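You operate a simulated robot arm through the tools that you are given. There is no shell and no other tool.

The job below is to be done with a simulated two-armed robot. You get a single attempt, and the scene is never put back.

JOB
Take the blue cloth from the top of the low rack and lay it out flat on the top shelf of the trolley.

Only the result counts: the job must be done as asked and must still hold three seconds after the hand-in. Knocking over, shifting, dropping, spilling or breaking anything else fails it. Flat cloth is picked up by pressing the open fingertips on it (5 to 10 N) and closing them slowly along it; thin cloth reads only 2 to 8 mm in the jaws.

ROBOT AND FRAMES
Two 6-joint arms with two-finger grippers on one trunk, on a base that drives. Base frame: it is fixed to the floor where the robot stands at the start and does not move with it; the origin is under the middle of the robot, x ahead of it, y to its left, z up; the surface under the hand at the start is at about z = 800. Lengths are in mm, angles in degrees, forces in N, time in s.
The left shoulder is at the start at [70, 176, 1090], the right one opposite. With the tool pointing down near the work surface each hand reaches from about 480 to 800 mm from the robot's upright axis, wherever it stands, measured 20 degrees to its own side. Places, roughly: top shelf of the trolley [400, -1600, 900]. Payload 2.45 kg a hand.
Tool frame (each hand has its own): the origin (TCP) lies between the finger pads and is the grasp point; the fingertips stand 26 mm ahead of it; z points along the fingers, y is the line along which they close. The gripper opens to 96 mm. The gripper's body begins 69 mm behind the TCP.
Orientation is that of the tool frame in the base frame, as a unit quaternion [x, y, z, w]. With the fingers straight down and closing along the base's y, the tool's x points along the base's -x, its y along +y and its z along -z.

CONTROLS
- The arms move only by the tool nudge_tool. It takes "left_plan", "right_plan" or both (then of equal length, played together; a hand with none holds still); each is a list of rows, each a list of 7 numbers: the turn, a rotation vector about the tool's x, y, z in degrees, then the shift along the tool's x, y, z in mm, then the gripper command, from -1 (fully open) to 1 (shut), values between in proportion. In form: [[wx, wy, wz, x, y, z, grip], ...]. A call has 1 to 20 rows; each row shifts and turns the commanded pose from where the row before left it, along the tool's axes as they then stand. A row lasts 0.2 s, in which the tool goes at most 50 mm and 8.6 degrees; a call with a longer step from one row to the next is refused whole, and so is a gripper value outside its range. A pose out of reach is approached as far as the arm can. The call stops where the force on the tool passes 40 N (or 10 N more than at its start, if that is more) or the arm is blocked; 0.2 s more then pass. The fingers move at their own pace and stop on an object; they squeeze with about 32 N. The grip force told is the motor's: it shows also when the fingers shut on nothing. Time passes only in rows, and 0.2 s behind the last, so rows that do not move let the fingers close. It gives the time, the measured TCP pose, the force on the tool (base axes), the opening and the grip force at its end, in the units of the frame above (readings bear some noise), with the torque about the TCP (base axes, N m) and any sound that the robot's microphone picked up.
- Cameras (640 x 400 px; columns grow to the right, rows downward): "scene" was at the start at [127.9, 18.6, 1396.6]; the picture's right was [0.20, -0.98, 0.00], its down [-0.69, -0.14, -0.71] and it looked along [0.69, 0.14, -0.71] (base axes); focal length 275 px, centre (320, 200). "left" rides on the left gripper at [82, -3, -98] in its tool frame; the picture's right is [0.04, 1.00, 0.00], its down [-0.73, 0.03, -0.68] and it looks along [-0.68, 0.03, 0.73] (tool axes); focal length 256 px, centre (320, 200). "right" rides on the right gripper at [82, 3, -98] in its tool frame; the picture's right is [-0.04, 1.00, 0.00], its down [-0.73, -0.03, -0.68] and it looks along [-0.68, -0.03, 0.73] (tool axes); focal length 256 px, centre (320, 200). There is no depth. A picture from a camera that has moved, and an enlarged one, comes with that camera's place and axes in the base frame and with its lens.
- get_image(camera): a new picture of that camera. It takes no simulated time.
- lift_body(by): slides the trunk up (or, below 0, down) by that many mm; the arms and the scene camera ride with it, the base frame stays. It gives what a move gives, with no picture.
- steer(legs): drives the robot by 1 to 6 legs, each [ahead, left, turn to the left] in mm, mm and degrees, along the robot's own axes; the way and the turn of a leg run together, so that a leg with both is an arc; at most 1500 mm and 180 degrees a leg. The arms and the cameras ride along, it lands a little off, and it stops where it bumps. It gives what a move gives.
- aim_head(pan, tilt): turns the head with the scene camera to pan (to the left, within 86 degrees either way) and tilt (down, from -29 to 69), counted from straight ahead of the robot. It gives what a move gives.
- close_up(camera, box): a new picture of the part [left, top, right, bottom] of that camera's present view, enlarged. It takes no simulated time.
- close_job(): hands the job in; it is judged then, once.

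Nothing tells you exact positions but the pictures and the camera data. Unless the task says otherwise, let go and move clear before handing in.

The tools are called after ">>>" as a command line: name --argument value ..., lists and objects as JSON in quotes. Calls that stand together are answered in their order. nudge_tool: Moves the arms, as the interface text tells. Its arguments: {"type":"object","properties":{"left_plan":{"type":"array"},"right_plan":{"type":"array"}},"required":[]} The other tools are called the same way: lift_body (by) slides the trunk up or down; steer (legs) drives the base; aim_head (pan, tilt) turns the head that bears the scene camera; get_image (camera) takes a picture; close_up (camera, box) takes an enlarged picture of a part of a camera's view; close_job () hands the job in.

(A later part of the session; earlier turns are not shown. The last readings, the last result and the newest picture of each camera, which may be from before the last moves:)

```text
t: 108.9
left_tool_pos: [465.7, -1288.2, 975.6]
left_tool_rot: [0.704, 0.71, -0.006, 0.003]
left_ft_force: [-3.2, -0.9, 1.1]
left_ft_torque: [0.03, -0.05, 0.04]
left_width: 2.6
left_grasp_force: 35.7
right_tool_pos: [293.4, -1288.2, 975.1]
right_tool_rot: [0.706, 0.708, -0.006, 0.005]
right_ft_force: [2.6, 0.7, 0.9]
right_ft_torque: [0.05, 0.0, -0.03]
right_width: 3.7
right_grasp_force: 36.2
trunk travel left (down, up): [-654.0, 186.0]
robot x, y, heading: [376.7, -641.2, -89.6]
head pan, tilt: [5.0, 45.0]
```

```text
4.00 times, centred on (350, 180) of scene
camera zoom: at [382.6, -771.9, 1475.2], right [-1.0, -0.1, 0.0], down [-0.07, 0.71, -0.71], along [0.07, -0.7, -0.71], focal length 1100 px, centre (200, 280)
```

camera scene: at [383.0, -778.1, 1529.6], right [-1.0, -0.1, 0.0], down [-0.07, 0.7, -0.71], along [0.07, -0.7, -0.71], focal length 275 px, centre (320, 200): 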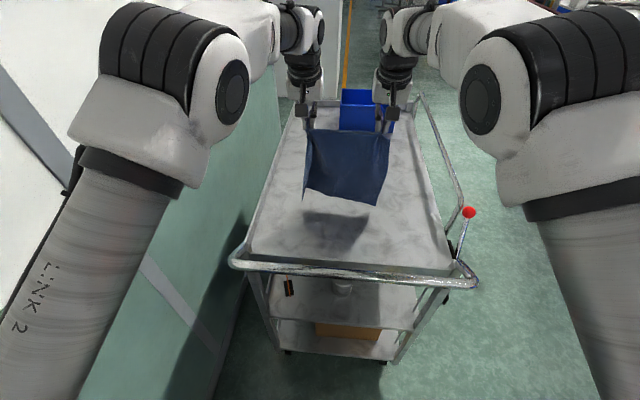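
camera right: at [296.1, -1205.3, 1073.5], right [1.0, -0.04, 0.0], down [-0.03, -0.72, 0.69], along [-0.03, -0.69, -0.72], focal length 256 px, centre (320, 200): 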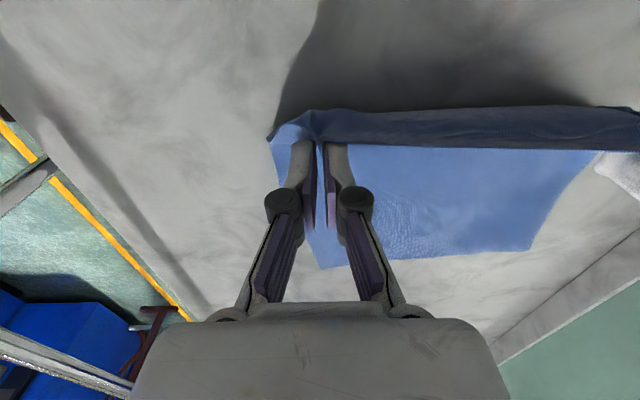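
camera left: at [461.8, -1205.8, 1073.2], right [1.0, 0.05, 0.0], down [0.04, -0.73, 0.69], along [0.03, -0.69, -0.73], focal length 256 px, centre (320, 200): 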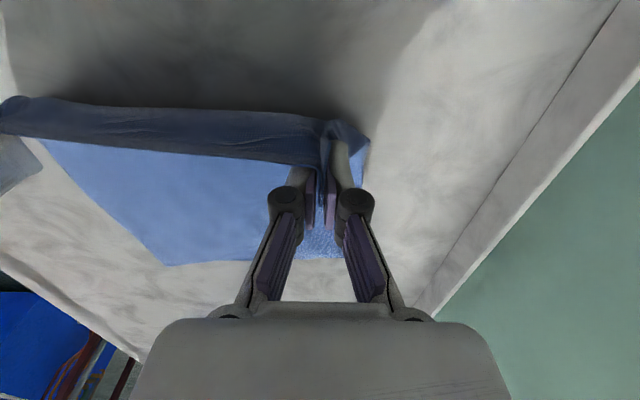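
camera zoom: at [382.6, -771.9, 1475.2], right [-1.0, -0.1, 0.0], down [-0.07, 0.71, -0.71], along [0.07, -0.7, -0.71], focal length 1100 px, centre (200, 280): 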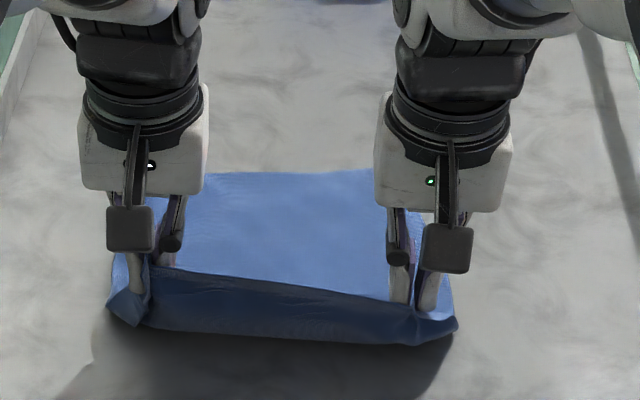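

Pulling back at constant height just drags the whole cloth, because friction is low. What works is moving back exactly as much as I lower. The swing worked well, so I'll lift, reset, and redo the lay with that finish. First, raise and reposition the arms.

>>> lift_body --by 54

>>> nudge_tool --left_plan '[[0, -1.4, 0, -8, 0, -17.2, 1], [0, -1.4, 0, -8.4, 0, -17, 1], [0, -1.4, 0, -8.8, 0, -16.8, 1], [0, -1.4, 0, -9.2, 0, -16.5, 1], [0, -1.4, 0, -9.6, 0, -16.2, 1], [0, -1.4, 0, -10, 0, -15.9, 1], [0, -1.4, 0, -10.4, 0, -15.6, 1], [0, -1.4, 0, -10.8, 0, -15.3, 1], [0, -1.4, 0, -11.2, 0, -15, 1], [0, -1.4, 0, -11.6, 0, -14.8, 1]]' --right_plan '[[0, -1.4, 0, -8, 0, -17.2, 1], [0, -1.4, 0, -8.4, 0, -17, 1], [0, -1.4, 0, -8.8, 0, -16.8, 1], [0, -1.4, 0, -9.2, 0, -16.5, 1], [0, -1.4, 0, -9.6, 0, -16.2, 1], [0, -1.4, 0, -10, 0, -15.9, 1], [0, -1.4, 0, -10.4, 0, -15.6, 1], [0, -1.4, 0, -10.8, 0, -15.3, 1], [0, -1.4, 0, -11.2, 0, -15, 1], [0, -1.4, 0, -11.6, 0, -14.8, 1]]'

```text
t: 109.9
left_tool_pos: [468.1, -1288.7, 1029.4]
left_tool_rot: [0.704, 0.711, -0.007, 0.003]
left_ft_force: [-0.3, -1.0, -2.7]
left_ft_torque: [0.02, -0.01, 0.05]
left_width: 3.2
left_grasp_force: 28.3
right_tool_pos: [293.7, -1287.2, 1031.1]
right_tool_rot: [0.706, 0.708, -0.008, 0.006]
right_ft_force: [0.1, 0.1, 0.1]
right_ft_torque: [-0.04, -0.03, 0.03]
right_width: 2.2
right_grasp_force: 29.6
trunk travel left (down, up): [-708.0, 132.0]
robot x, y, heading: [378.1, -644.1, -89.7]
head pan, tilt: [5.0, 45.0]
```

```text
t: 112.1
left_tool_pos: [467.9, -1366.5, 1199.1]
left_tool_rot: [0.698, 0.705, -0.092, 0.09]
left_ft_force: [-0.6, -1.2, -3.1]
left_ft_torque: [0.05, 0.03, 0.02]
left_width: 3.7
left_grasp_force: 27.8
right_tool_pos: [296.1, -1363.3, 1203.9]
right_tool_rot: [0.7, 0.702, -0.094, 0.093]
right_ft_force: [1.9, -0.1, 0.7]
right_ft_torque: [-0.02, 0.0, -0.07]
right_width: 2.7
right_grasp_force: 35.3
trunk travel left (down, up): [-708.0, 132.0]
robot x, y, heading: [373.0, -640.5, -89.4]
head pan, tilt: [5.0, 45.0]
```

>>> steer --legs '[[145, 0, 0]]'

>>> nudge_tool --left_plan '[[0, 0, 0, 0, 1, 0, 1], [0, 0, 0, 0, 1, 0, 1], [0, 0, 0, 0, 0, 0, 1], [0, 0, 0, 0, 0, 0, 1], [0, 0, 0, 0, 0, 0, 1], [0, 0, 0, 0, 0, 0, 1], [0, 0, 0, 0, 0, 0, 1]]' --right_plan '[[0, 0, 0, 0, -1, 1, 1], [0, 0, 0, 0, -1, 1, 1], [0, 0, 0, 0, 0, 1, 1], [0, 0, 0, 0, 0, 0, 1], [0, 0, 0, 0, 0, 0, 1], [0, 0, 0, 0, 0, 0, 1], [0, 0, 0, 0, 0, 0, 1]]'

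>>> close_up --camera "scene" --box '[220, 70, 460, 250]'

```text
t: 113.4
left_tool_pos: [469.7, -1508.2, 1201.0]
left_tool_rot: [0.698, 0.705, -0.091, 0.091]
left_ft_force: [-0.3, 0.0, 1.1]
left_ft_torque: [-0.05, 0.02, 0.0]
left_width: 3.3
left_grasp_force: 28.9
right_tool_pos: [296.2, -1506.0, 1205.2]
right_tool_rot: [0.7, 0.702, -0.094, 0.093]
right_ft_force: [-0.3, -0.1, 0.1]
right_ft_torque: [-0.01, 0.0, 0.04]
right_width: 2.4
right_grasp_force: 29.4
trunk travel left (down, up): [-708.0, 132.0]
robot x, y, heading: [378.6, -782.5, -89.4]
head pan, tilt: [5.0, 45.0]
```

```text
t: 115.0
left_tool_pos: [470.5, -1509.9, 1200.2]
left_tool_rot: [0.698, 0.705, -0.093, 0.091]
left_ft_force: [-1.4, 1.0, 0.9]
left_ft_torque: [0.07, -0.03, 0.04]
left_width: 3.7
left_grasp_force: 37.8
right_tool_pos: [294.7, -1510.3, 1200.5]
right_tool_rot: [0.7, 0.702, -0.093, 0.093]
right_ft_force: [1.0, -0.4, 0.2]
right_ft_torque: [0.0, -0.01, -0.03]
right_width: 1.6
right_grasp_force: 28.0
trunk travel left (down, up): [-708.0, 132.0]
robot x, y, heading: [374.8, -780.9, -89.4]
head pan, tilt: [5.0, 45.0]
```

```text
2.22 times, centred on (340, 160) of scene
camera zoom: at [383.8, -912.7, 1529.7], right [-1.0, -0.1, 0.0], down [-0.07, 0.7, -0.71], along [0.07, -0.7, -0.71], focal length 611 px, centre (276, 289)
```

zoom: 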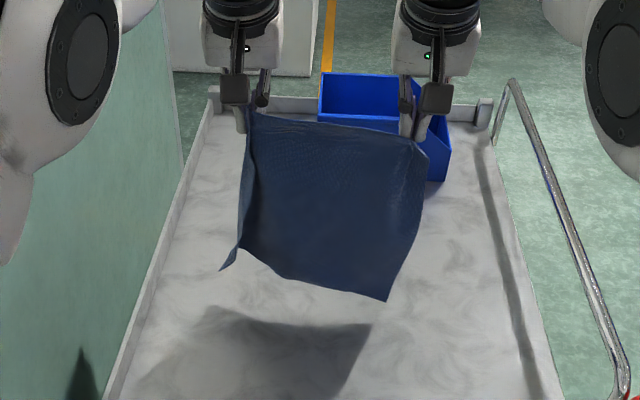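

The cloth is hanging free with the lower-left corner already toward the far side. I'll repeat the swing and sweep.

>>> nudge_tool --left_plan '[[0, 0, 0, 3.7, 0, 4.2, 1], [0, 0, 0, 3.7, 0, 4.2, 1], [0, 0, 0, 0, 0, 0, 1], [0, 0, 0, 0, 0, 0, 1], [0, 0, 0, 0, 0, 0, 1], [0, 0, 0, 0, 0, 0, 1], [0, 0, 0, -38.6, 0, 10.4, 1], [0, 0, 0, 0, 0, 0, 1], [0, 0, 0, 38.6, 0, -10.4, 1], [0, 0, 0, 0, 0, 0, 1], [0, 0, 0, -38.6, 0, 10.4, 1], [0, 0, 0, 0, 0, 0, 1], [0, 4, 0, 37.4, 0, 31.4, 1], [0, 4, 0, 41.5, 0, 26, 1], [0, 3, 0, 37.9, 0, 29.6, 1], [0, 3, 0, 36, 0, 27.5, 1], [0, 0, 0, 0, 0, 0, 1], [0, 0, 0, 0, 0, 0, 1]]' --right_plan '[[0, 0, 0, 3.7, 0, 4.2, 1], [0, 0, 0, 3.7, 0, 4.2, 1], [0, 0, 0, 0, 0, 0, 1], [0, 0, 0, 0, 0, 0, 1], [0, 0, 0, 0, 0, 0, 1], [0, 0, 0, 0, 0, 0, 1], [0, 0, 0, -38.6, 0, 10.4, 1], [0, 0, 0, 0, 0, 0, 1], [0, 0, 0, 38.6, 0, -10.4, 1], [0, 0, 0, 0, 0, 0, 1], [0, 0, 0, -38.6, 0, 10.4, 1], [0, 0, 0, 0, 0, 0, 1], [0, 4, 0, 37.4, 0, 31.4, 1], [0, 4, 0, 41.5, 0, 26, 1], [0, 3, 0, 37.9, 0, 29.6, 1], [0, 3, 0, 36, 0, 27.5, 1], [0, 0, 0, 0, 0, 0, 1], [0, 0, 0, 0, 0, 0, 1]]'

>>> close_up --camera "scene" --box '[220, 100, 460, 280]'

>>> get_image --camera "left"

>>> get_image --camera "right"

```text
t: 118.8
left_tool_pos: [470.8, -1413.8, 1053.2]
left_tool_rot: [0.703, 0.711, -0.007, 0.004]
left_ft_force: [0.4, 0.3, -0.9]
left_ft_torque: [-0.07, 0.07, 0.04]
left_width: 1.2
left_grasp_force: 31.8
right_tool_pos: [294.5, -1413.2, 1056.0]
right_tool_rot: [0.706, 0.708, -0.008, 0.006]
right_ft_force: [2.5, 0.1, 1.7]
right_ft_torque: [0.03, -0.01, -0.03]
right_width: 1.8
right_grasp_force: 29.8
trunk travel left (down, up): [-708.0, 132.0]
robot x, y, heading: [377.7, -787.1, -89.3]
head pan, tilt: [5.0, 45.0]
```

```text
2.22 times, centred on (340, 190) of scene
camera zoom: at [383.7, -912.4, 1529.8], right [-1.0, -0.1, 0.0], down [-0.07, 0.7, -0.71], along [0.07, -0.7, -0.71], focal length 611 px, centre (276, 222)
```

zoom: 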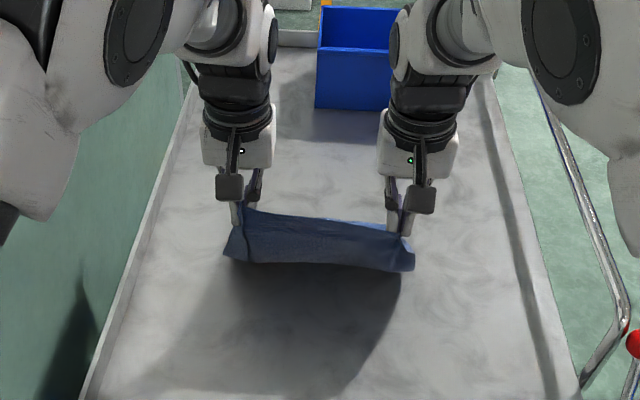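

```text
taken
camera left: at [466.5, -1330.8, 1152.0], right [1.0, 0.05, 0.0], down [0.04, -0.72, 0.69], along [0.03, -0.69, -0.72], focal length 256 px, centre (320, 200)
```

left: 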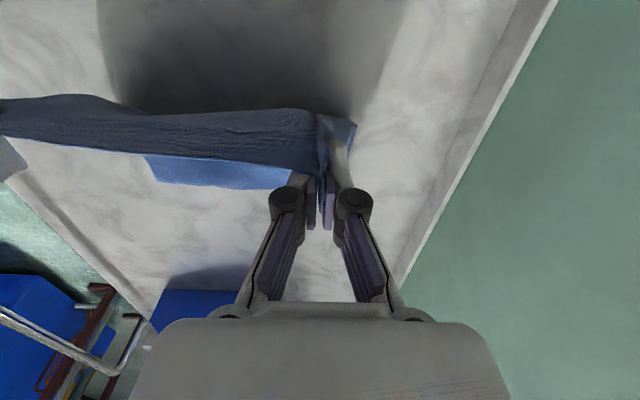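

```text
taken
camera right: at [295.7, -1329.3, 1153.1], right [1.0, -0.04, 0.0], down [-0.03, -0.72, 0.69], along [-0.03, -0.69, -0.72], focal length 256 px, centre (320, 200)
```

right: 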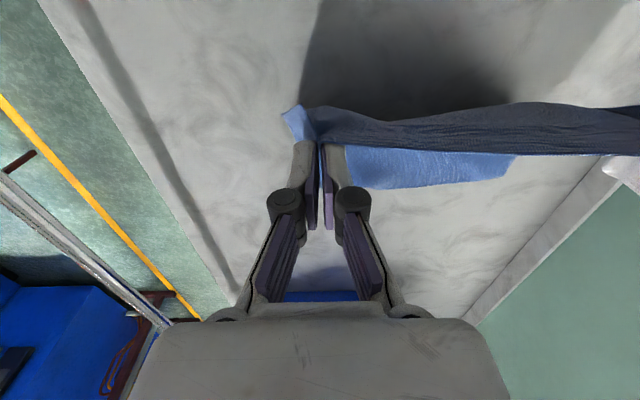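

The hem is down on the far side again, with the far edge near y −1545. Now I'll finish at 45°, lowering and backing up 20 mm at a time.

>>> lift_body --by -22

>>> steer --legs '[[-20, 0, 0]]'

>>> lift_body --by -20

>>> steer --legs '[[-20, 0, 0]]'

>>> lift_body --by -20

>>> get_image --camera "left"

>>> get_image --camera "right"

>>> close_up --camera "scene" --box '[220, 120, 460, 300]'

```text
t: 119.5
left_tool_pos: [470.8, -1414.0, 1031.8]
left_tool_rot: [0.703, 0.711, -0.006, 0.004]
left_ft_force: [-1.6, -0.9, -0.5]
left_ft_torque: [0.02, -0.01, -0.01]
left_width: 4.8
left_grasp_force: 34.5
right_tool_pos: [293.1, -1413.1, 1033.2]
right_tool_rot: [0.707, 0.708, -0.008, 0.007]
right_ft_force: [0.7, 0.5, -1.7]
right_ft_torque: [-0.02, 0.01, -0.03]
right_width: 3.7
right_grasp_force: 34.1
trunk travel left (down, up): [-686.0, 154.0]
robot x, y, heading: [377.8, -788.7, -89.5]
head pan, tilt: [5.0, 45.0]
```

```text
t: 120.3
left_tool_pos: [469.7, -1398.2, 1028.2]
left_tool_rot: [0.703, 0.711, -0.006, 0.002]
left_ft_force: [-1.3, -0.9, -1.1]
left_ft_torque: [0.07, -0.01, 0.03]
left_width: 5.2
left_grasp_force: 36.4
right_tool_pos: [293.9, -1397.0, 1030.7]
right_tool_rot: [0.705, 0.709, -0.006, 0.006]
right_ft_force: [1.1, -0.3, -1.0]
right_ft_torque: [0.05, -0.01, -0.03]
right_width: 2.3
right_grasp_force: 29.3
trunk travel left (down, up): [-686.0, 154.0]
robot x, y, heading: [376.0, -760.9, -89.7]
head pan, tilt: [5.0, 45.0]
```

```text
t: 121.0
left_tool_pos: [471.4, -1395.7, 1010.5]
left_tool_rot: [0.704, 0.711, -0.006, 0.003]
left_ft_force: [-4.6, 0.1, 0.4]
left_ft_torque: [-0.01, 0.0, 0.02]
left_width: 2.4
left_grasp_force: 34.3
right_tool_pos: [293.7, -1392.9, 1013.9]
right_tool_rot: [0.706, 0.708, -0.007, 0.006]
right_ft_force: [3.3, -0.3, 0.3]
right_ft_torque: [0.01, -0.1, -0.09]
right_width: 2.7
right_grasp_force: 30.6
trunk travel left (down, up): [-666.0, 174.0]
robot x, y, heading: [377.9, -768.4, -89.5]
head pan, tilt: [5.0, 45.0]
```

```text
t: 121.8
left_tool_pos: [470.5, -1377.1, 1007.6]
left_tool_rot: [0.703, 0.711, -0.004, 0.003]
left_ft_force: [-2.4, -1.1, -1.1]
left_ft_torque: [0.09, -0.01, 0.07]
left_width: 4.0
left_grasp_force: 37.1
right_tool_pos: [293.6, -1378.6, 1010.1]
right_tool_rot: [0.706, 0.709, -0.006, 0.004]
right_ft_force: [2.7, -0.6, -1.4]
right_ft_torque: [0.03, -0.05, -0.05]
right_width: 3.4
right_grasp_force: 33.4
trunk travel left (down, up): [-666.0, 174.0]
robot x, y, heading: [379.4, -746.7, -89.4]
head pan, tilt: [5.0, 45.0]
```

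```text
t: 122.4
left_tool_pos: [470.5, -1374.3, 990.7]
left_tool_rot: [0.704, 0.71, -0.006, 0.005]
left_ft_force: [-3.3, 0.0, 0.9]
left_ft_torque: [-0.04, 0.02, 0.08]
left_width: 3.4
left_grasp_force: 29.4
right_tool_pos: [293.5, -1372.8, 993.0]
right_tool_rot: [0.706, 0.708, -0.007, 0.006]
right_ft_force: [3.0, 0.3, -0.3]
right_ft_torque: [-0.02, -0.03, -0.08]
right_width: 2.8
right_grasp_force: 34.6
trunk travel left (down, up): [-646.0, 194.0]
robot x, y, heading: [375.2, -739.6, -89.6]
head pan, tilt: [5.0, 45.0]
```

```text
taken
camera left: at [466.3, -1291.4, 1089.7], right [1.0, 0.05, 0.0], down [0.04, -0.72, 0.69], along [0.03, -0.69, -0.72], focal length 256 px, centre (320, 200)
```

left: 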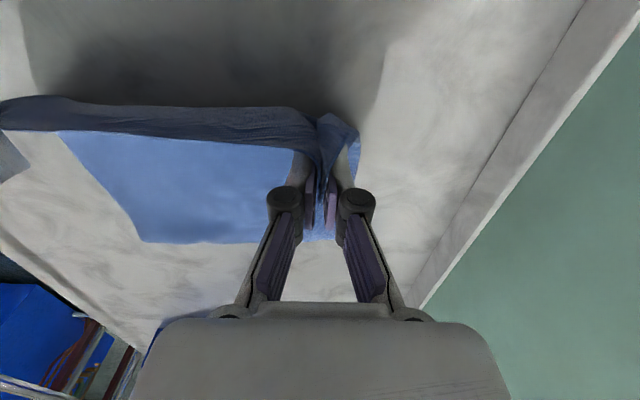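

```text
taken
camera right: at [295.6, -1289.9, 1090.8], right [1.0, -0.04, 0.0], down [-0.03, -0.72, 0.69], along [-0.03, -0.69, -0.72], focal length 256 px, centre (320, 200)
```

right: 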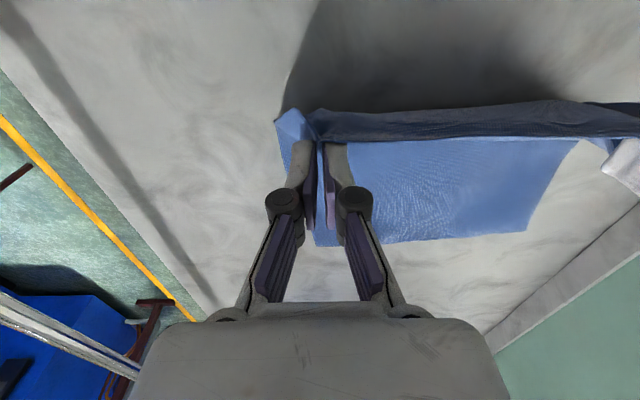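

```text
2.22 times, centred on (340, 210) of scene
camera zoom: at [383.6, -872.9, 1467.7], right [-1.0, -0.1, 0.0], down [-0.07, 0.7, -0.71], along [0.07, -0.7, -0.71], focal length 611 px, centre (276, 178)
```

zoom: 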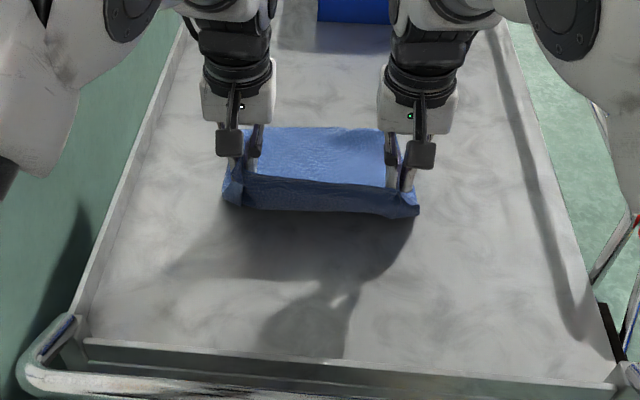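

Far edge held still. The left side has about 20 mm more slack, so I'll draw the left hand back slightly more, then carry on at 45°.

>>> nudge_tool --left_plan '[[0, 0, 0, 5, 0, 0, 1], [0, 0, 0, 5, 0, 0, 1], [0, 0, 0, 4, 0, 0, 1]]'

>>> steer --legs '[[-20, 0, 0]]'

>>> lift_body --by -20

>>> steer --legs '[[-20, 0, 0]]'

>>> lift_body --by -18

>>> get_image --camera "left"

>>> get_image --camera "right"

>>> close_up --camera "scene" --box '[270, 130, 430, 230]'

```text
t: 123.2
left_tool_pos: [469.3, -1360.2, 990.0]
left_tool_rot: [0.703, 0.711, -0.007, 0.003]
left_ft_force: [-3.5, 0.1, 1.9]
left_ft_torque: [0.02, -0.06, 0.02]
left_width: 2.0
left_grasp_force: 33.4
right_tool_pos: [293.8, -1374.2, 993.0]
right_tool_rot: [0.706, 0.708, -0.007, 0.007]
right_ft_force: [1.2, 0.1, 0.5]
right_ft_torque: [0.03, 0.03, -0.04]
right_width: 2.9
right_grasp_force: 34.3
trunk travel left (down, up): [-646.0, 194.0]
robot x, y, heading: [381.3, -744.1, -89.6]
head pan, tilt: [5.0, 45.0]
```

```text
t: 124.0
left_tool_pos: [469.8, -1342.9, 988.5]
left_tool_rot: [0.703, 0.711, -0.005, 0.003]
left_ft_force: [-1.0, 0.2, 0.3]
left_ft_torque: [-0.06, 0.35, 0.09]
left_width: 3.5
left_grasp_force: 29.0
right_tool_pos: [292.3, -1357.5, 990.2]
right_tool_rot: [0.706, 0.708, -0.006, 0.006]
right_ft_force: [1.6, -0.7, 0.4]
right_ft_torque: [0.05, 0.05, 0.0]
right_width: 1.7
right_grasp_force: 28.4
trunk travel left (down, up): [-646.0, 194.0]
robot x, y, heading: [375.3, -725.8, -89.6]
head pan, tilt: [5.0, 45.0]
```

```text
t: 124.7
left_tool_pos: [470.5, -1340.6, 970.4]
left_tool_rot: [0.703, 0.711, -0.006, 0.005]
left_ft_force: [-1.7, 0.3, 1.3]
left_ft_torque: [-0.04, 0.06, 0.05]
left_width: 1.3
left_grasp_force: 32.2
right_tool_pos: [294.7, -1353.1, 973.9]
right_tool_rot: [0.706, 0.708, -0.007, 0.007]
right_ft_force: [1.8, 0.3, 0.9]
right_ft_torque: [0.0, -0.09, -0.01]
right_width: 1.6
right_grasp_force: 30.9
trunk travel left (down, up): [-626.0, 214.0]
robot x, y, heading: [376.3, -726.5, -89.3]
head pan, tilt: [5.0, 45.0]
```

```text
t: 125.5
left_tool_pos: [470.2, -1322.7, 968.8]
left_tool_rot: [0.703, 0.712, -0.006, 0.003]
left_ft_force: [0.0, -1.6, 3.7]
left_ft_torque: [0.02, -0.05, 0.0]
left_width: 1.4
left_grasp_force: 32.5
right_tool_pos: [292.8, -1336.8, 970.6]
right_tool_rot: [0.706, 0.708, -0.005, 0.006]
right_ft_force: [1.4, 0.1, -0.1]
right_ft_torque: [0.05, -0.04, -0.01]
right_width: 2.2
right_grasp_force: 32.9
trunk travel left (down, up): [-626.0, 214.0]
robot x, y, heading: [374.9, -710.7, -89.4]
head pan, tilt: [5.0, 45.0]
```

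```text
t: 126.1
left_tool_pos: [470.0, -1320.6, 953.1]
left_tool_rot: [0.702, 0.712, -0.008, 0.003]
left_ft_force: [-1.7, -0.1, -1.0]
left_ft_torque: [-0.04, 0.02, 0.01]
left_width: 5.4
left_grasp_force: 35.6
right_tool_pos: [294.7, -1334.5, 956.4]
right_tool_rot: [0.705, 0.709, -0.006, 0.007]
right_ft_force: [0.6, -0.4, 0.9]
right_ft_torque: [-0.02, 0.04, 0.02]
right_width: 2.7
right_grasp_force: 30.1
trunk travel left (down, up): [-608.0, 232.0]
robot x, y, heading: [380.2, -702.3, -89.5]
head pan, tilt: [5.0, 45.0]
```

```text
taken
camera left: at [466.0, -1237.4, 1051.9], right [1.0, 0.05, -0.01], down [0.04, -0.72, 0.69], along [0.03, -0.69, -0.72], focal length 256 px, centre (320, 200)
```

left: 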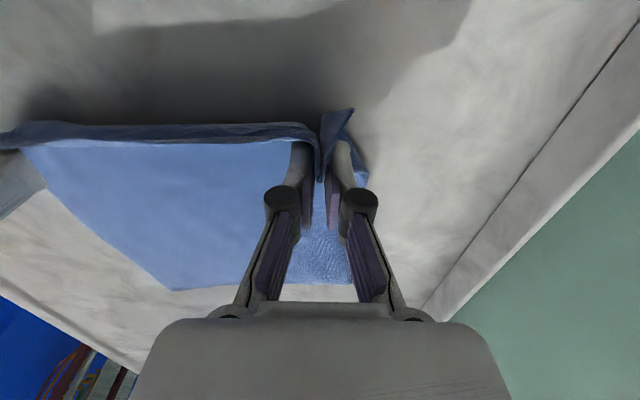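

```text
taken
camera right: at [295.6, -1250.2, 1052.6], right [1.0, -0.04, 0.0], down [-0.03, -0.72, 0.69], along [-0.03, -0.69, -0.72], focal length 256 px, centre (320, 200)
```

right: 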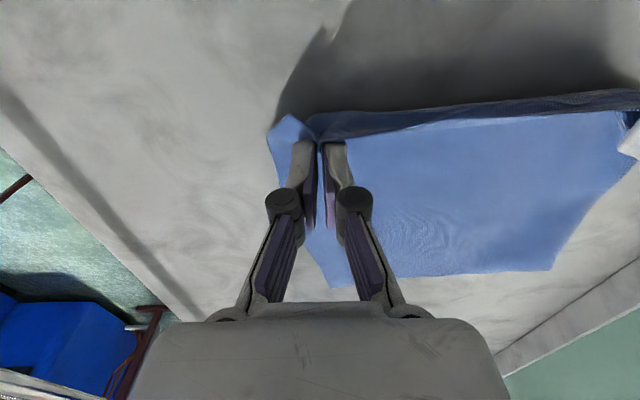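

```text
4.00 times, centred on (350, 180) of scene
camera zoom: at [383.4, -833.2, 1429.7], right [-1.0, -0.1, 0.0], down [-0.07, 0.7, -0.71], along [0.07, -0.7, -0.71], focal length 1100 px, centre (200, 280)
```

zoom: 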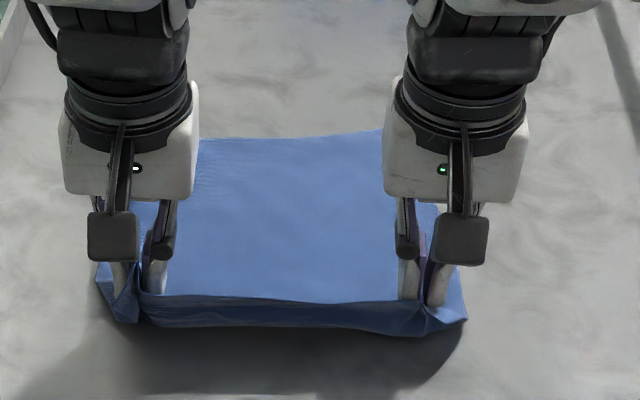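

>>> nudge_tool --left_plan '[[0, 0, 0, 4, 0, 0, 1], [0, 0, 0, 4, 0, 0, 1]]'

>>> steer --legs '[[-16, 0, 0]]'

>>> lift_body --by -14

>>> get_image --camera "left"

>>> get_image --camera "right"

>>> close_up --camera "scene" --box '[270, 130, 430, 230]'

```text
t: 126.7
left_tool_pos: [471.5, -1312.5, 951.7]
left_tool_rot: [0.701, 0.713, -0.007, 0.0]
left_ft_force: [-1.6, -0.5, 0.6]
left_ft_torque: [0.04, 0.01, 0.02]
left_width: 2.3
left_grasp_force: 29.5
right_tool_pos: [292.2, -1334.1, 954.3]
right_tool_rot: [0.706, 0.709, -0.007, 0.008]
right_ft_force: [3.4, 1.2, -0.2]
right_ft_torque: [-0.01, -0.07, -0.02]
right_width: 3.2
right_grasp_force: 34.6
trunk travel left (down, up): [-608.0, 232.0]
robot x, y, heading: [377.2, -703.1, -89.4]
head pan, tilt: [5.0, 45.0]
```

```text
t: 127.5
left_tool_pos: [472.9, -1299.1, 951.3]
left_tool_rot: [0.7, 0.714, -0.008, 0.0]
left_ft_force: [-11.9, -0.2, -1.3]
left_ft_torque: [-0.08, 0.42, 0.22]
left_width: 3.6
left_grasp_force: 28.5
right_tool_pos: [292.5, -1320.3, 953.5]
right_tool_rot: [0.705, 0.709, -0.005, 0.005]
right_ft_force: [3.1, 0.0, -1.0]
right_ft_torque: [0.05, -0.06, 0.01]
right_width: 3.5
right_grasp_force: 34.5
trunk travel left (down, up): [-608.0, 232.0]
robot x, y, heading: [373.8, -691.5, -89.3]
head pan, tilt: [5.0, 45.0]
```

```text
t: 128.1
left_tool_pos: [472.5, -1297.7, 940.2]
left_tool_rot: [0.699, 0.715, -0.008, 0.0]
left_ft_force: [-4.5, 0.5, 0.5]
left_ft_torque: [-0.01, 0.07, 0.08]
left_width: 0.7
left_grasp_force: 29.7
right_tool_pos: [292.9, -1318.1, 939.7]
right_tool_rot: [0.706, 0.708, -0.007, 0.006]
right_ft_force: [3.5, 0.8, 0.0]
right_ft_torque: [-0.01, -0.08, -0.05]
right_width: 3.5
right_grasp_force: 33.5
trunk travel left (down, up): [-594.0, 246.0]
robot x, y, heading: [377.1, -690.2, -89.6]
head pan, tilt: [5.0, 45.0]
```

```text
taken
camera left: at [468.9, -1214.6, 1037.7], right [1.0, 0.06, -0.01], down [0.05, -0.72, 0.69], along [0.03, -0.69, -0.73], focal length 256 px, centre (320, 200)
```

left: 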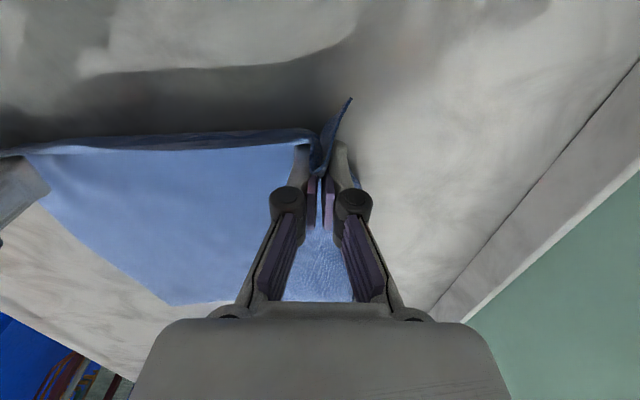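

```text
taken
camera right: at [295.1, -1234.5, 1038.2], right [1.0, -0.04, 0.0], down [-0.03, -0.72, 0.69], along [-0.03, -0.69, -0.72], focal length 256 px, centre (320, 200)
```

right: 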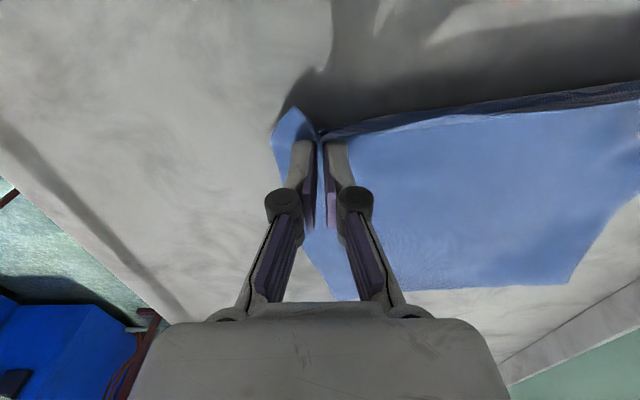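

```text
4.00 times, centred on (350, 180) of scene
camera zoom: at [383.0, -817.6, 1415.7], right [-1.0, -0.1, 0.0], down [-0.07, 0.7, -0.71], along [0.07, -0.7, -0.71], focal length 1100 px, centre (200, 280)
```

zoom: 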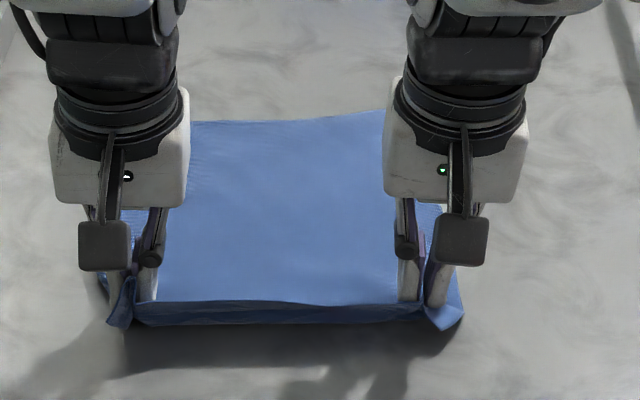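

The held edge is about 13 mm up with very little slack left. One more 10 mm back, then I'll lower with the arms until the fingertips touch the shelf.

>>> steer --legs '[[-10, 0, 0]]'

>>> nudge_tool --left_plan '[[0, 0, 0, 0, 0, 0, 1], [0, 0, 0, 0, 0, 0, 1], [0, 0, 0, 0, 0, 2, 1], [0, 0, 0, 0, 0, 2, 1], [0, 0, 0, 0, 0, 2, 1], [0, 0, 0, 0, 0, 2, 1]]' --right_plan '[[0, 0, 0, 0, 0, 0, 1], [0, 0, 0, 0, 0, 0, 1], [0, 0, 0, 0, 0, 2, 1], [0, 0, 0, 0, 0, 2, 1], [0, 0, 0, 0, 0, 2, 1], [0, 0, 0, 0, 0, 2, 1]]'

```text
t: 128.9
left_tool_pos: [472.4, -1288.1, 938.2]
left_tool_rot: [0.7, 0.714, -0.008, 0.0]
left_ft_force: [-3.6, -1.7, -1.2]
left_ft_torque: [0.0, 0.06, 0.06]
left_width: 4.7
left_grasp_force: 37.2
right_tool_pos: [292.7, -1309.4, 938.9]
right_tool_rot: [0.705, 0.709, -0.006, 0.006]
right_ft_force: [3.0, 0.3, 0.0]
right_ft_torque: [0.01, -0.09, -0.08]
right_width: 1.5
right_grasp_force: 29.2
trunk travel left (down, up): [-594.0, 246.0]
robot x, y, heading: [376.9, -679.8, -89.6]
head pan, tilt: [5.0, 45.0]
```

```text
t: 130.3
left_tool_pos: [473.5, -1286.7, 931.9]
left_tool_rot: [0.7, 0.714, -0.008, -0.001]
left_ft_force: [-1.9, -1.2, 2.0]
left_ft_torque: [-0.01, 0.16, 0.03]
left_width: 3.0
left_grasp_force: 28.8
right_tool_pos: [294.2, -1307.3, 932.4]
right_tool_rot: [0.706, 0.708, -0.007, 0.006]
right_ft_force: [1.9, -0.1, -0.2]
right_ft_torque: [0.0, -0.02, -0.01]
right_width: 3.0
right_grasp_force: 30.4
trunk travel left (down, up): [-594.0, 246.0]
robot x, y, heading: [376.0, -677.7, -89.7]
head pan, tilt: [5.0, 45.0]
```

>>> nudge_tool --left_plan '[[0, 0, 0, 0, 0, 1, 1], [0, 0, 0, 0, 0, 1, 1], [0, 0, 0, 0, 0, 1, 1]]' --right_plan '[[0, 0, 0, 0, 0, 1, 1], [0, 0, 0, 0, 0, 1, 1], [0, 0, 0, 0, 0, 1, 1]]'

>>> get_image --camera "left"

>>> get_image --camera "right"

>>> close_up --camera "scene" --box '[270, 130, 430, 230]'

```text
t: 131.1
left_tool_pos: [472.5, -1286.3, 928.7]
left_tool_rot: [0.7, 0.714, -0.009, 0.0]
left_ft_force: [-2.3, -0.5, 5.6]
left_ft_torque: [-0.04, 0.02, 0.06]
left_width: 3.5
left_grasp_force: 28.6
right_tool_pos: [292.8, -1306.9, 929.1]
right_tool_rot: [0.706, 0.708, -0.007, 0.007]
right_ft_force: [2.2, 1.0, -0.4]
right_ft_torque: [-0.01, -0.09, -0.04]
right_width: 2.7
right_grasp_force: 29.8
trunk travel left (down, up): [-594.0, 246.0]
robot x, y, heading: [375.1, -680.2, -89.5]
head pan, tilt: [5.0, 45.0]
```

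```text
taken
camera left: at [468.6, -1203.8, 1026.9], right [1.0, 0.06, -0.01], down [0.05, -0.72, 0.69], along [0.03, -0.69, -0.73], focal length 256 px, centre (320, 200)
```

left: 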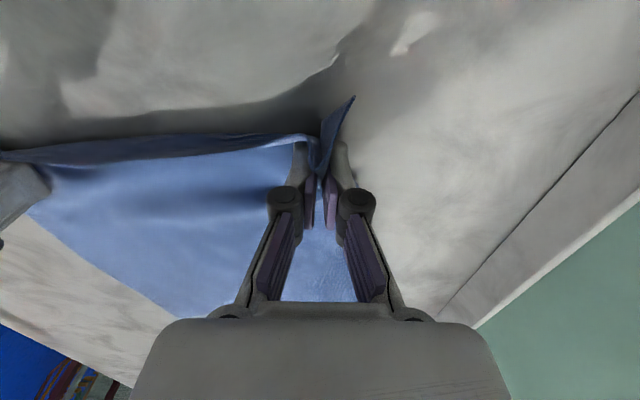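

```text
taken
camera right: at [295.6, -1223.9, 1027.5], right [1.0, -0.04, 0.0], down [-0.03, -0.72, 0.69], along [-0.03, -0.69, -0.72], focal length 256 px, centre (320, 200)
```

right: 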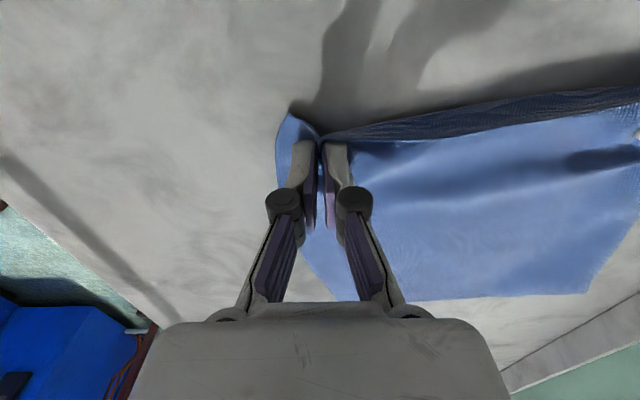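

```text
4.00 times, centred on (350, 180) of scene
camera zoom: at [383.0, -806.9, 1415.9], right [-1.0, -0.1, 0.0], down [-0.07, 0.7, -0.71], along [0.07, -0.7, -0.71], focal length 1100 px, centre (200, 280)
```

zoom: 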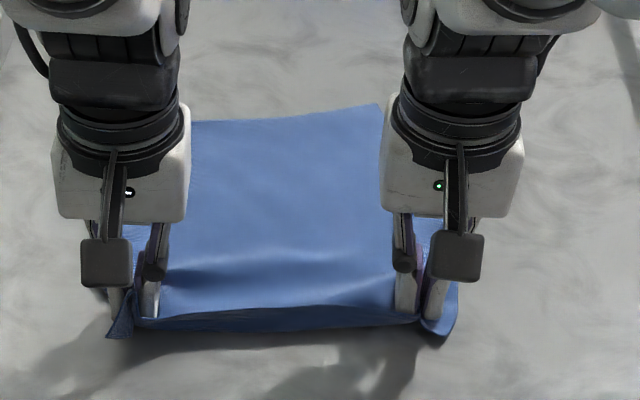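

The left fingertips are on the shelf (5.6 N) and the right are just above it. I'll bring the right down to the same light pressure.

>>> nudge_tool --left_plan '[[0, 0, 0, 0, 0, 0, 1], [0, 0, 0, 0, 0, 0, 1]]' --right_plan '[[0, 0, 0, 0, 0, 1, 1], [0, 0, 0, 0, 0, 0.7, 1]]'

```text
t: 131.7
left_tool_pos: [471.8, -1287.0, 929.3]
left_tool_rot: [0.7, 0.715, -0.01, 0.001]
left_ft_force: [-2.1, -0.6, 1.9]
left_ft_torque: [0.02, -0.01, 0.03]
left_width: 5.1
left_grasp_force: 34.1
right_tool_pos: [293.8, -1307.7, 926.7]
right_tool_rot: [0.706, 0.708, -0.007, 0.007]
right_ft_force: [1.9, -0.6, 5.1]
right_ft_torque: [0.06, -0.11, -0.02]
right_width: 2.8
right_grasp_force: 31.6
trunk travel left (down, up): [-594.0, 246.0]
robot x, y, heading: [377.6, -682.3, -89.4]
head pan, tilt: [5.0, 45.0]
```

>>> nudge_tool --left_plan '[[0, 0, 0, 0, 0, 0.7, 1], [0, 0, 0, 0, 1.5, 0, 0.94], [0, 0, 0, 0, 1.5, 0, 0.88], [0, 0, 0, 0, 1.5, 0, 0.82], [0, 0, 0, 0, 1.5, 0, 0.76], [0, 0, 0, 0, 1.5, 0, 0.7], [0, 0, 0, 0, 1.5, 0, 0.64]]' --right_plan '[[0, 0, 0, 0, 0, 0.2, 1], [0, 0, 0, 0, -1.5, 0, 0.94], [0, 0, 0, 0, -1.5, 0, 0.88], [0, 0, 0, 0, -1.5, 0, 0.82], [0, 0, 0, 0, -1.5, 0, 0.76], [0, 0, 0, 0, -1.5, 0, 0.7], [0, 0, 0, 0, -1.5, 0, 0.64]]'

>>> close_up --camera "left" --box '[180, 60, 460, 235]'

>>> close_up --camera "right" --box '[180, 60, 460, 235]'

>>> close_up --camera "scene" --box '[270, 130, 430, 230]'

```text
t: 133.3
left_tool_pos: [481.8, -1286.2, 927.2]
left_tool_rot: [0.7, 0.714, -0.009, 0.001]
left_ft_force: [-4.1, -0.7, 6.6]
left_ft_torque: [-0.02, 0.03, 0.03]
left_width: 14.8
left_grasp_force: 0.0
right_tool_pos: [285.4, -1307.1, 928.5]
right_tool_rot: [0.705, 0.709, -0.008, 0.008]
right_ft_force: [2.1, -0.9, 12.4]
right_ft_torque: [0.1, -0.18, -0.04]
right_width: 18.0
right_grasp_force: 0.9
trunk travel left (down, up): [-594.0, 246.0]
robot x, y, heading: [377.1, -680.4, -89.8]
head pan, tilt: [5.0, 45.0]
```

```text
2.29 times, centred on (320, 148) of left
camera zoom: at [478.0, -1204.2, 1026.3], right [1.0, 0.06, -0.01], down [0.05, -0.72, 0.69], along [0.03, -0.69, -0.73], focal length 585 px, centre (320, 320)
```

zoom: 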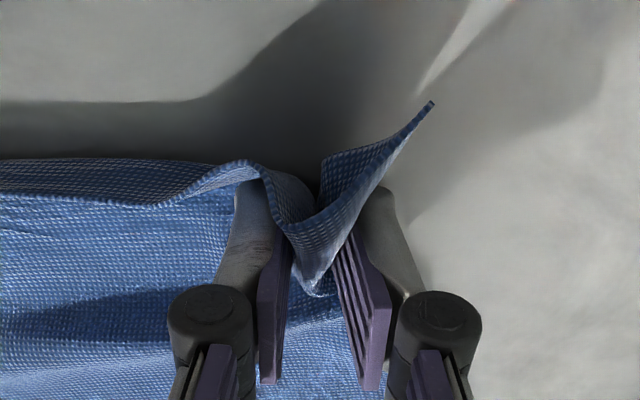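

```text
2.29 times, centred on (320, 148) of right
camera zoom: at [287.1, -1223.9, 1025.6], right [1.0, -0.04, 0.0], down [-0.03, -0.72, 0.69], along [-0.03, -0.69, -0.72], focal length 585 px, centre (320, 320)
```

zoom: 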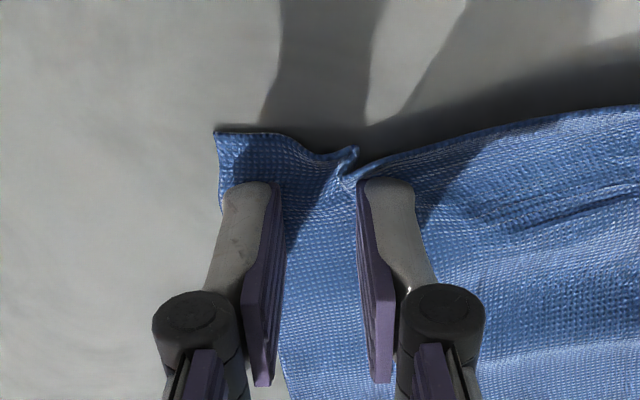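

```text
4.00 times, centred on (350, 180) of scene
camera zoom: at [383.3, -805.8, 1416.0], right [-1.0, -0.1, 0.0], down [-0.07, 0.7, -0.71], along [0.07, -0.7, -0.71], focal length 1100 px, centre (200, 280)
```

zoom: 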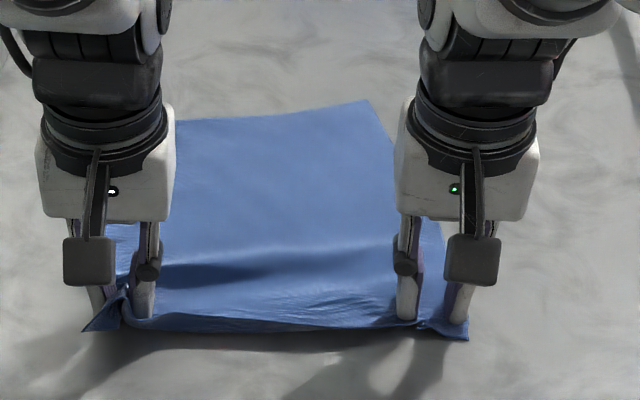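

The right corner is spreading flat nicely. On the left, the outer flap is standing up beside the finger. I'll continue opening both to free the cloth.

>>> nudge_tool --left_plan '[[0, 0, 0, 0, 1.5, 0, 0.58], [0, 0, 0, 0, 1.5, 0, 0.52], [0, 0, 0, 0, 1.5, 0, 0.46], [0, 0, 0, 0, 1.5, 0, 0.4], [0, 0, 0, 0, 1.5, 0, 0.34], [0, 0, 0, 0, 1.5, 0, 0.28]]' --right_plan '[[0, 0, 0, 0, -2, -0.2, 0.58], [0, 0, 0, 0, -2, 0, 0.52], [0, 0, 0, 0, -2, 0, 0.46], [0, 0, 0, 0, -2, 0, 0.4], [0, 0, 0, 0, -2, 0, 0.34], [0, 0, 0, 0, -2, 0, 0.28]]'

>>> close_up --camera "left" --box '[180, 60, 460, 235]'

>>> close_up --camera "right" --box '[180, 60, 460, 235]'

>>> close_up --camera "scene" --box '[250, 120, 450, 245]'

```text
t: 134.7
left_tool_pos: [490.7, -1287.0, 927.7]
left_tool_rot: [0.699, 0.715, -0.008, 0.0]
left_ft_force: [-1.2, 0.6, 2.8]
left_ft_torque: [-0.02, -0.02, 0.02]
left_width: 35.4
left_grasp_force: 0.0
right_tool_pos: [271.7, -1306.7, 928.9]
right_tool_rot: [0.706, 0.708, -0.006, 0.006]
right_ft_force: [-0.5, -0.1, 3.4]
right_ft_torque: [0.02, -0.05, -0.01]
right_width: 35.0
right_grasp_force: 0.1
trunk travel left (down, up): [-594.0, 246.0]
robot x, y, heading: [376.6, -675.9, -89.3]
head pan, tilt: [5.0, 45.0]
```

```text
2.29 times, centred on (320, 148) of left
camera zoom: at [486.3, -1204.2, 1026.2], right [1.0, 0.06, -0.01], down [0.05, -0.72, 0.69], along [0.03, -0.69, -0.73], focal length 585 px, centre (320, 320)
```

zoom: 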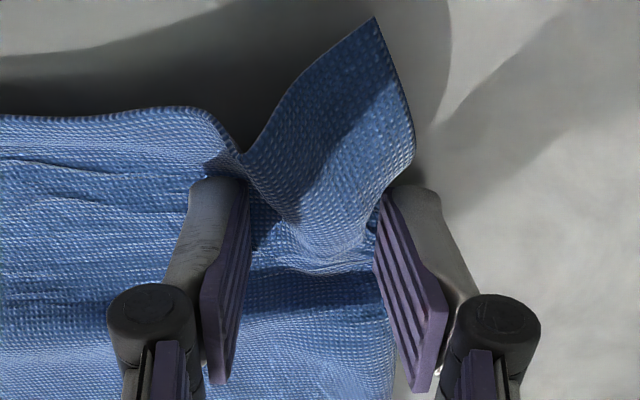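

```text
2.29 times, centred on (320, 148) of right
camera zoom: at [274.0, -1223.7, 1025.7], right [1.0, -0.04, 0.0], down [-0.03, -0.72, 0.69], along [-0.03, -0.69, -0.72], focal length 585 px, centre (320, 320)
```

zoom: 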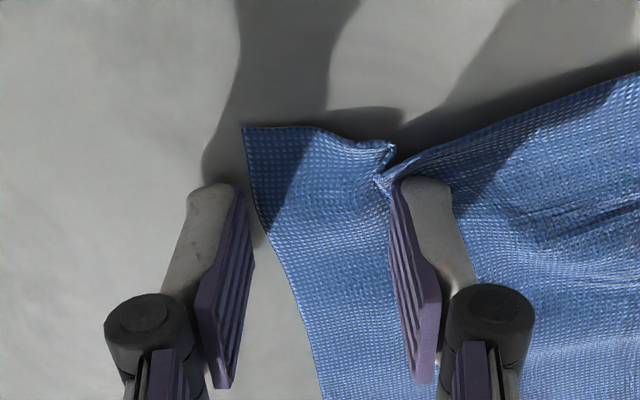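

```text
3.20 times, centred on (350, 182) of scene
camera zoom: at [382.9, -806.7, 1415.7], right [-1.0, -0.1, 0.0], down [-0.07, 0.7, -0.71], along [0.07, -0.7, -0.71], focal length 880 px, centre (224, 256)
```

zoom: 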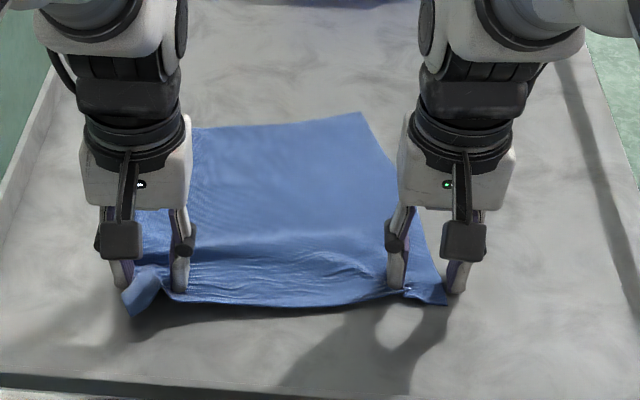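

The cloth is free of both grips. I'll raise the hands straight up, opening slightly more, and look at the whole cloth.

>>> nudge_tool --left_plan '[[0, 0, 0, 0, 0, -2, 0.2], [0, 0, 0, 0, 0, -6, 0.1], [0, 0, 0, 0, 0, -15, 0.1], [0, 0, 0, 0, 0, -25, 0.1], [0, 0, 0, 0, 0, -25, 0.1], [0, 0, 0, 0, 0, -25, 0.1]]' --right_plan '[[0, 0, 0, 0, 0, -2, 0.2], [0, 0, 0, 0, 0, -6, 0.1], [0, 0, 0, 0, 0, -15, 0.1], [0, 0, 0, 0, 0, -25, 0.1], [0, 0, 0, 0, 0, -25, 0.1], [0, 0, 0, 0, 0, -25, 0.1]]'

>>> get_image --camera "left"

>>> get_image --camera "right"

>>> get_image --camera "scene"

```text
t: 136.1
left_tool_pos: [493.6, -1283.7, 1030.6]
left_tool_rot: [0.7, 0.714, -0.009, 0.0]
left_ft_force: [-0.6, 0.1, -0.3]
left_ft_torque: [-0.02, 0.0, -0.01]
left_width: 43.1
left_grasp_force: 0.0
right_tool_pos: [273.8, -1305.0, 1026.1]
right_tool_rot: [0.706, 0.708, -0.007, 0.007]
right_ft_force: [-0.6, 0.0, 0.7]
right_ft_torque: [-0.04, -0.01, -0.02]
right_width: 43.1
right_grasp_force: 0.1
trunk travel left (down, up): [-594.0, 246.0]
robot x, y, heading: [377.5, -676.4, -89.5]
head pan, tilt: [5.0, 45.0]
```

```text
taken
camera left: at [489.9, -1200.9, 1128.5], right [1.0, 0.06, -0.01], down [0.05, -0.72, 0.69], along [0.03, -0.69, -0.73], focal length 256 px, centre (320, 200)
```

left: 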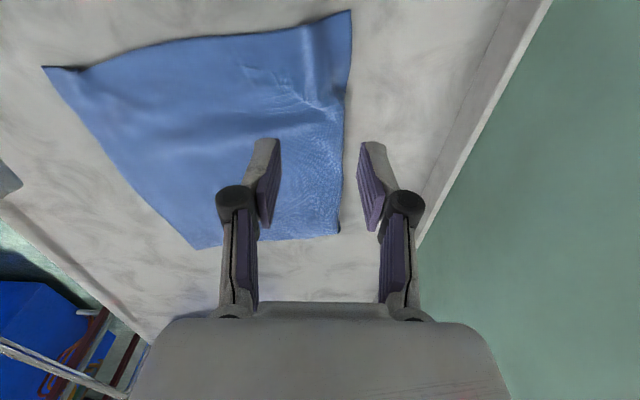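

```text
taken
camera right: at [275.2, -1221.7, 1124.4], right [1.0, -0.04, 0.0], down [-0.03, -0.72, 0.69], along [-0.03, -0.69, -0.72], focal length 256 px, centre (320, 200)
```

right: 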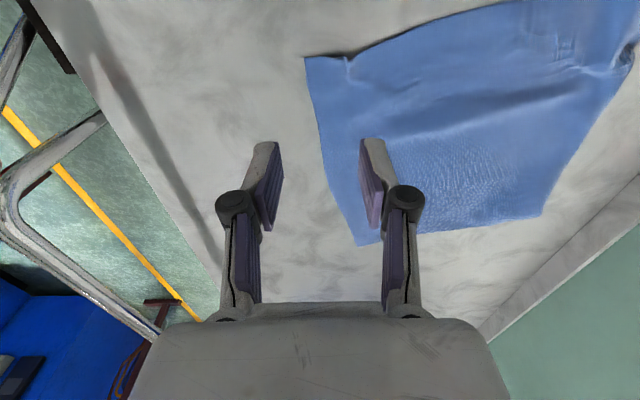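

```text
taken
camera scene: at [383.2, -806.3, 1415.8], right [-1.0, -0.1, 0.0], down [-0.07, 0.7, -0.71], along [0.07, -0.7, -0.71], focal length 275 px, centre (320, 200)
```

scene: 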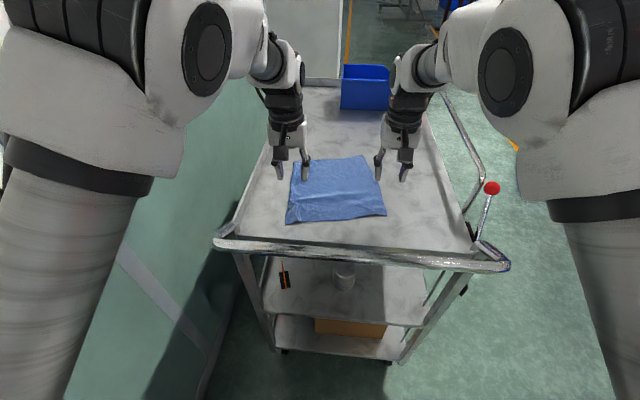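

The cloth has sprung almost flat on its own, with all four corners out. I'll zoom in to see what ripples remain.

>>> close_up --camera "scene" --box '[265, 140, 405, 235]'

>>> close_up --camera "left" --box '[30, 0, 370, 255]'

>>> close_up --camera "right" --box '[290, 0, 640, 260]'

```text
4.21 times, centred on (335, 188) of scene
camera zoom: at [383.2, -806.3, 1415.8], right [-1.0, -0.1, 0.0], down [-0.07, 0.7, -0.71], along [0.07, -0.7, -0.71], focal length 1158 px, centre (257, 253)
```

zoom: 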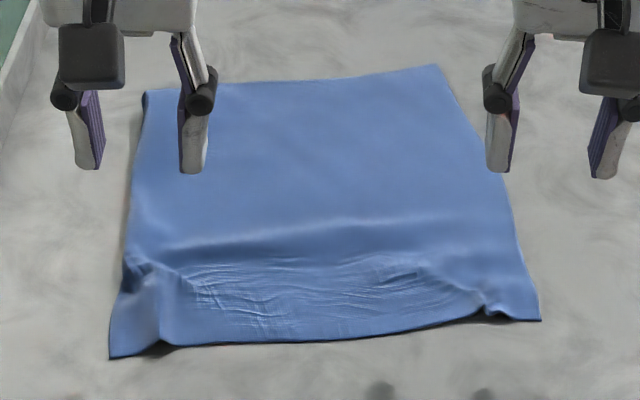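

```text
1.57 times, centred on (200, 128) of left
camera zoom: at [489.9, -1200.9, 1128.5], right [1.0, 0.06, -0.01], down [0.05, -0.72, 0.69], along [0.03, -0.69, -0.73], focal length 402 px, centre (508, 314)
```

zoom: 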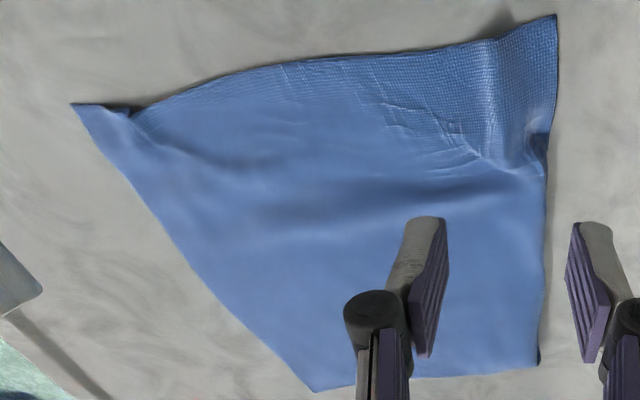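

```text
1.54 times, centred on (465, 130) of right
camera zoom: at [275.2, -1221.7, 1124.4], right [1.0, -0.04, 0.0], down [-0.03, -0.72, 0.69], along [-0.03, -0.69, -0.72], focal length 394 px, centre (97, 308)
```

zoom: 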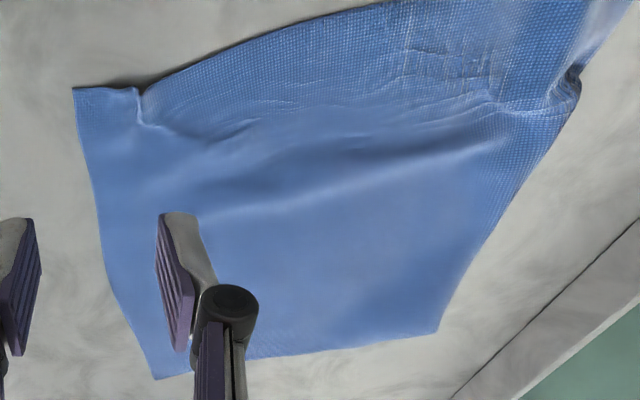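

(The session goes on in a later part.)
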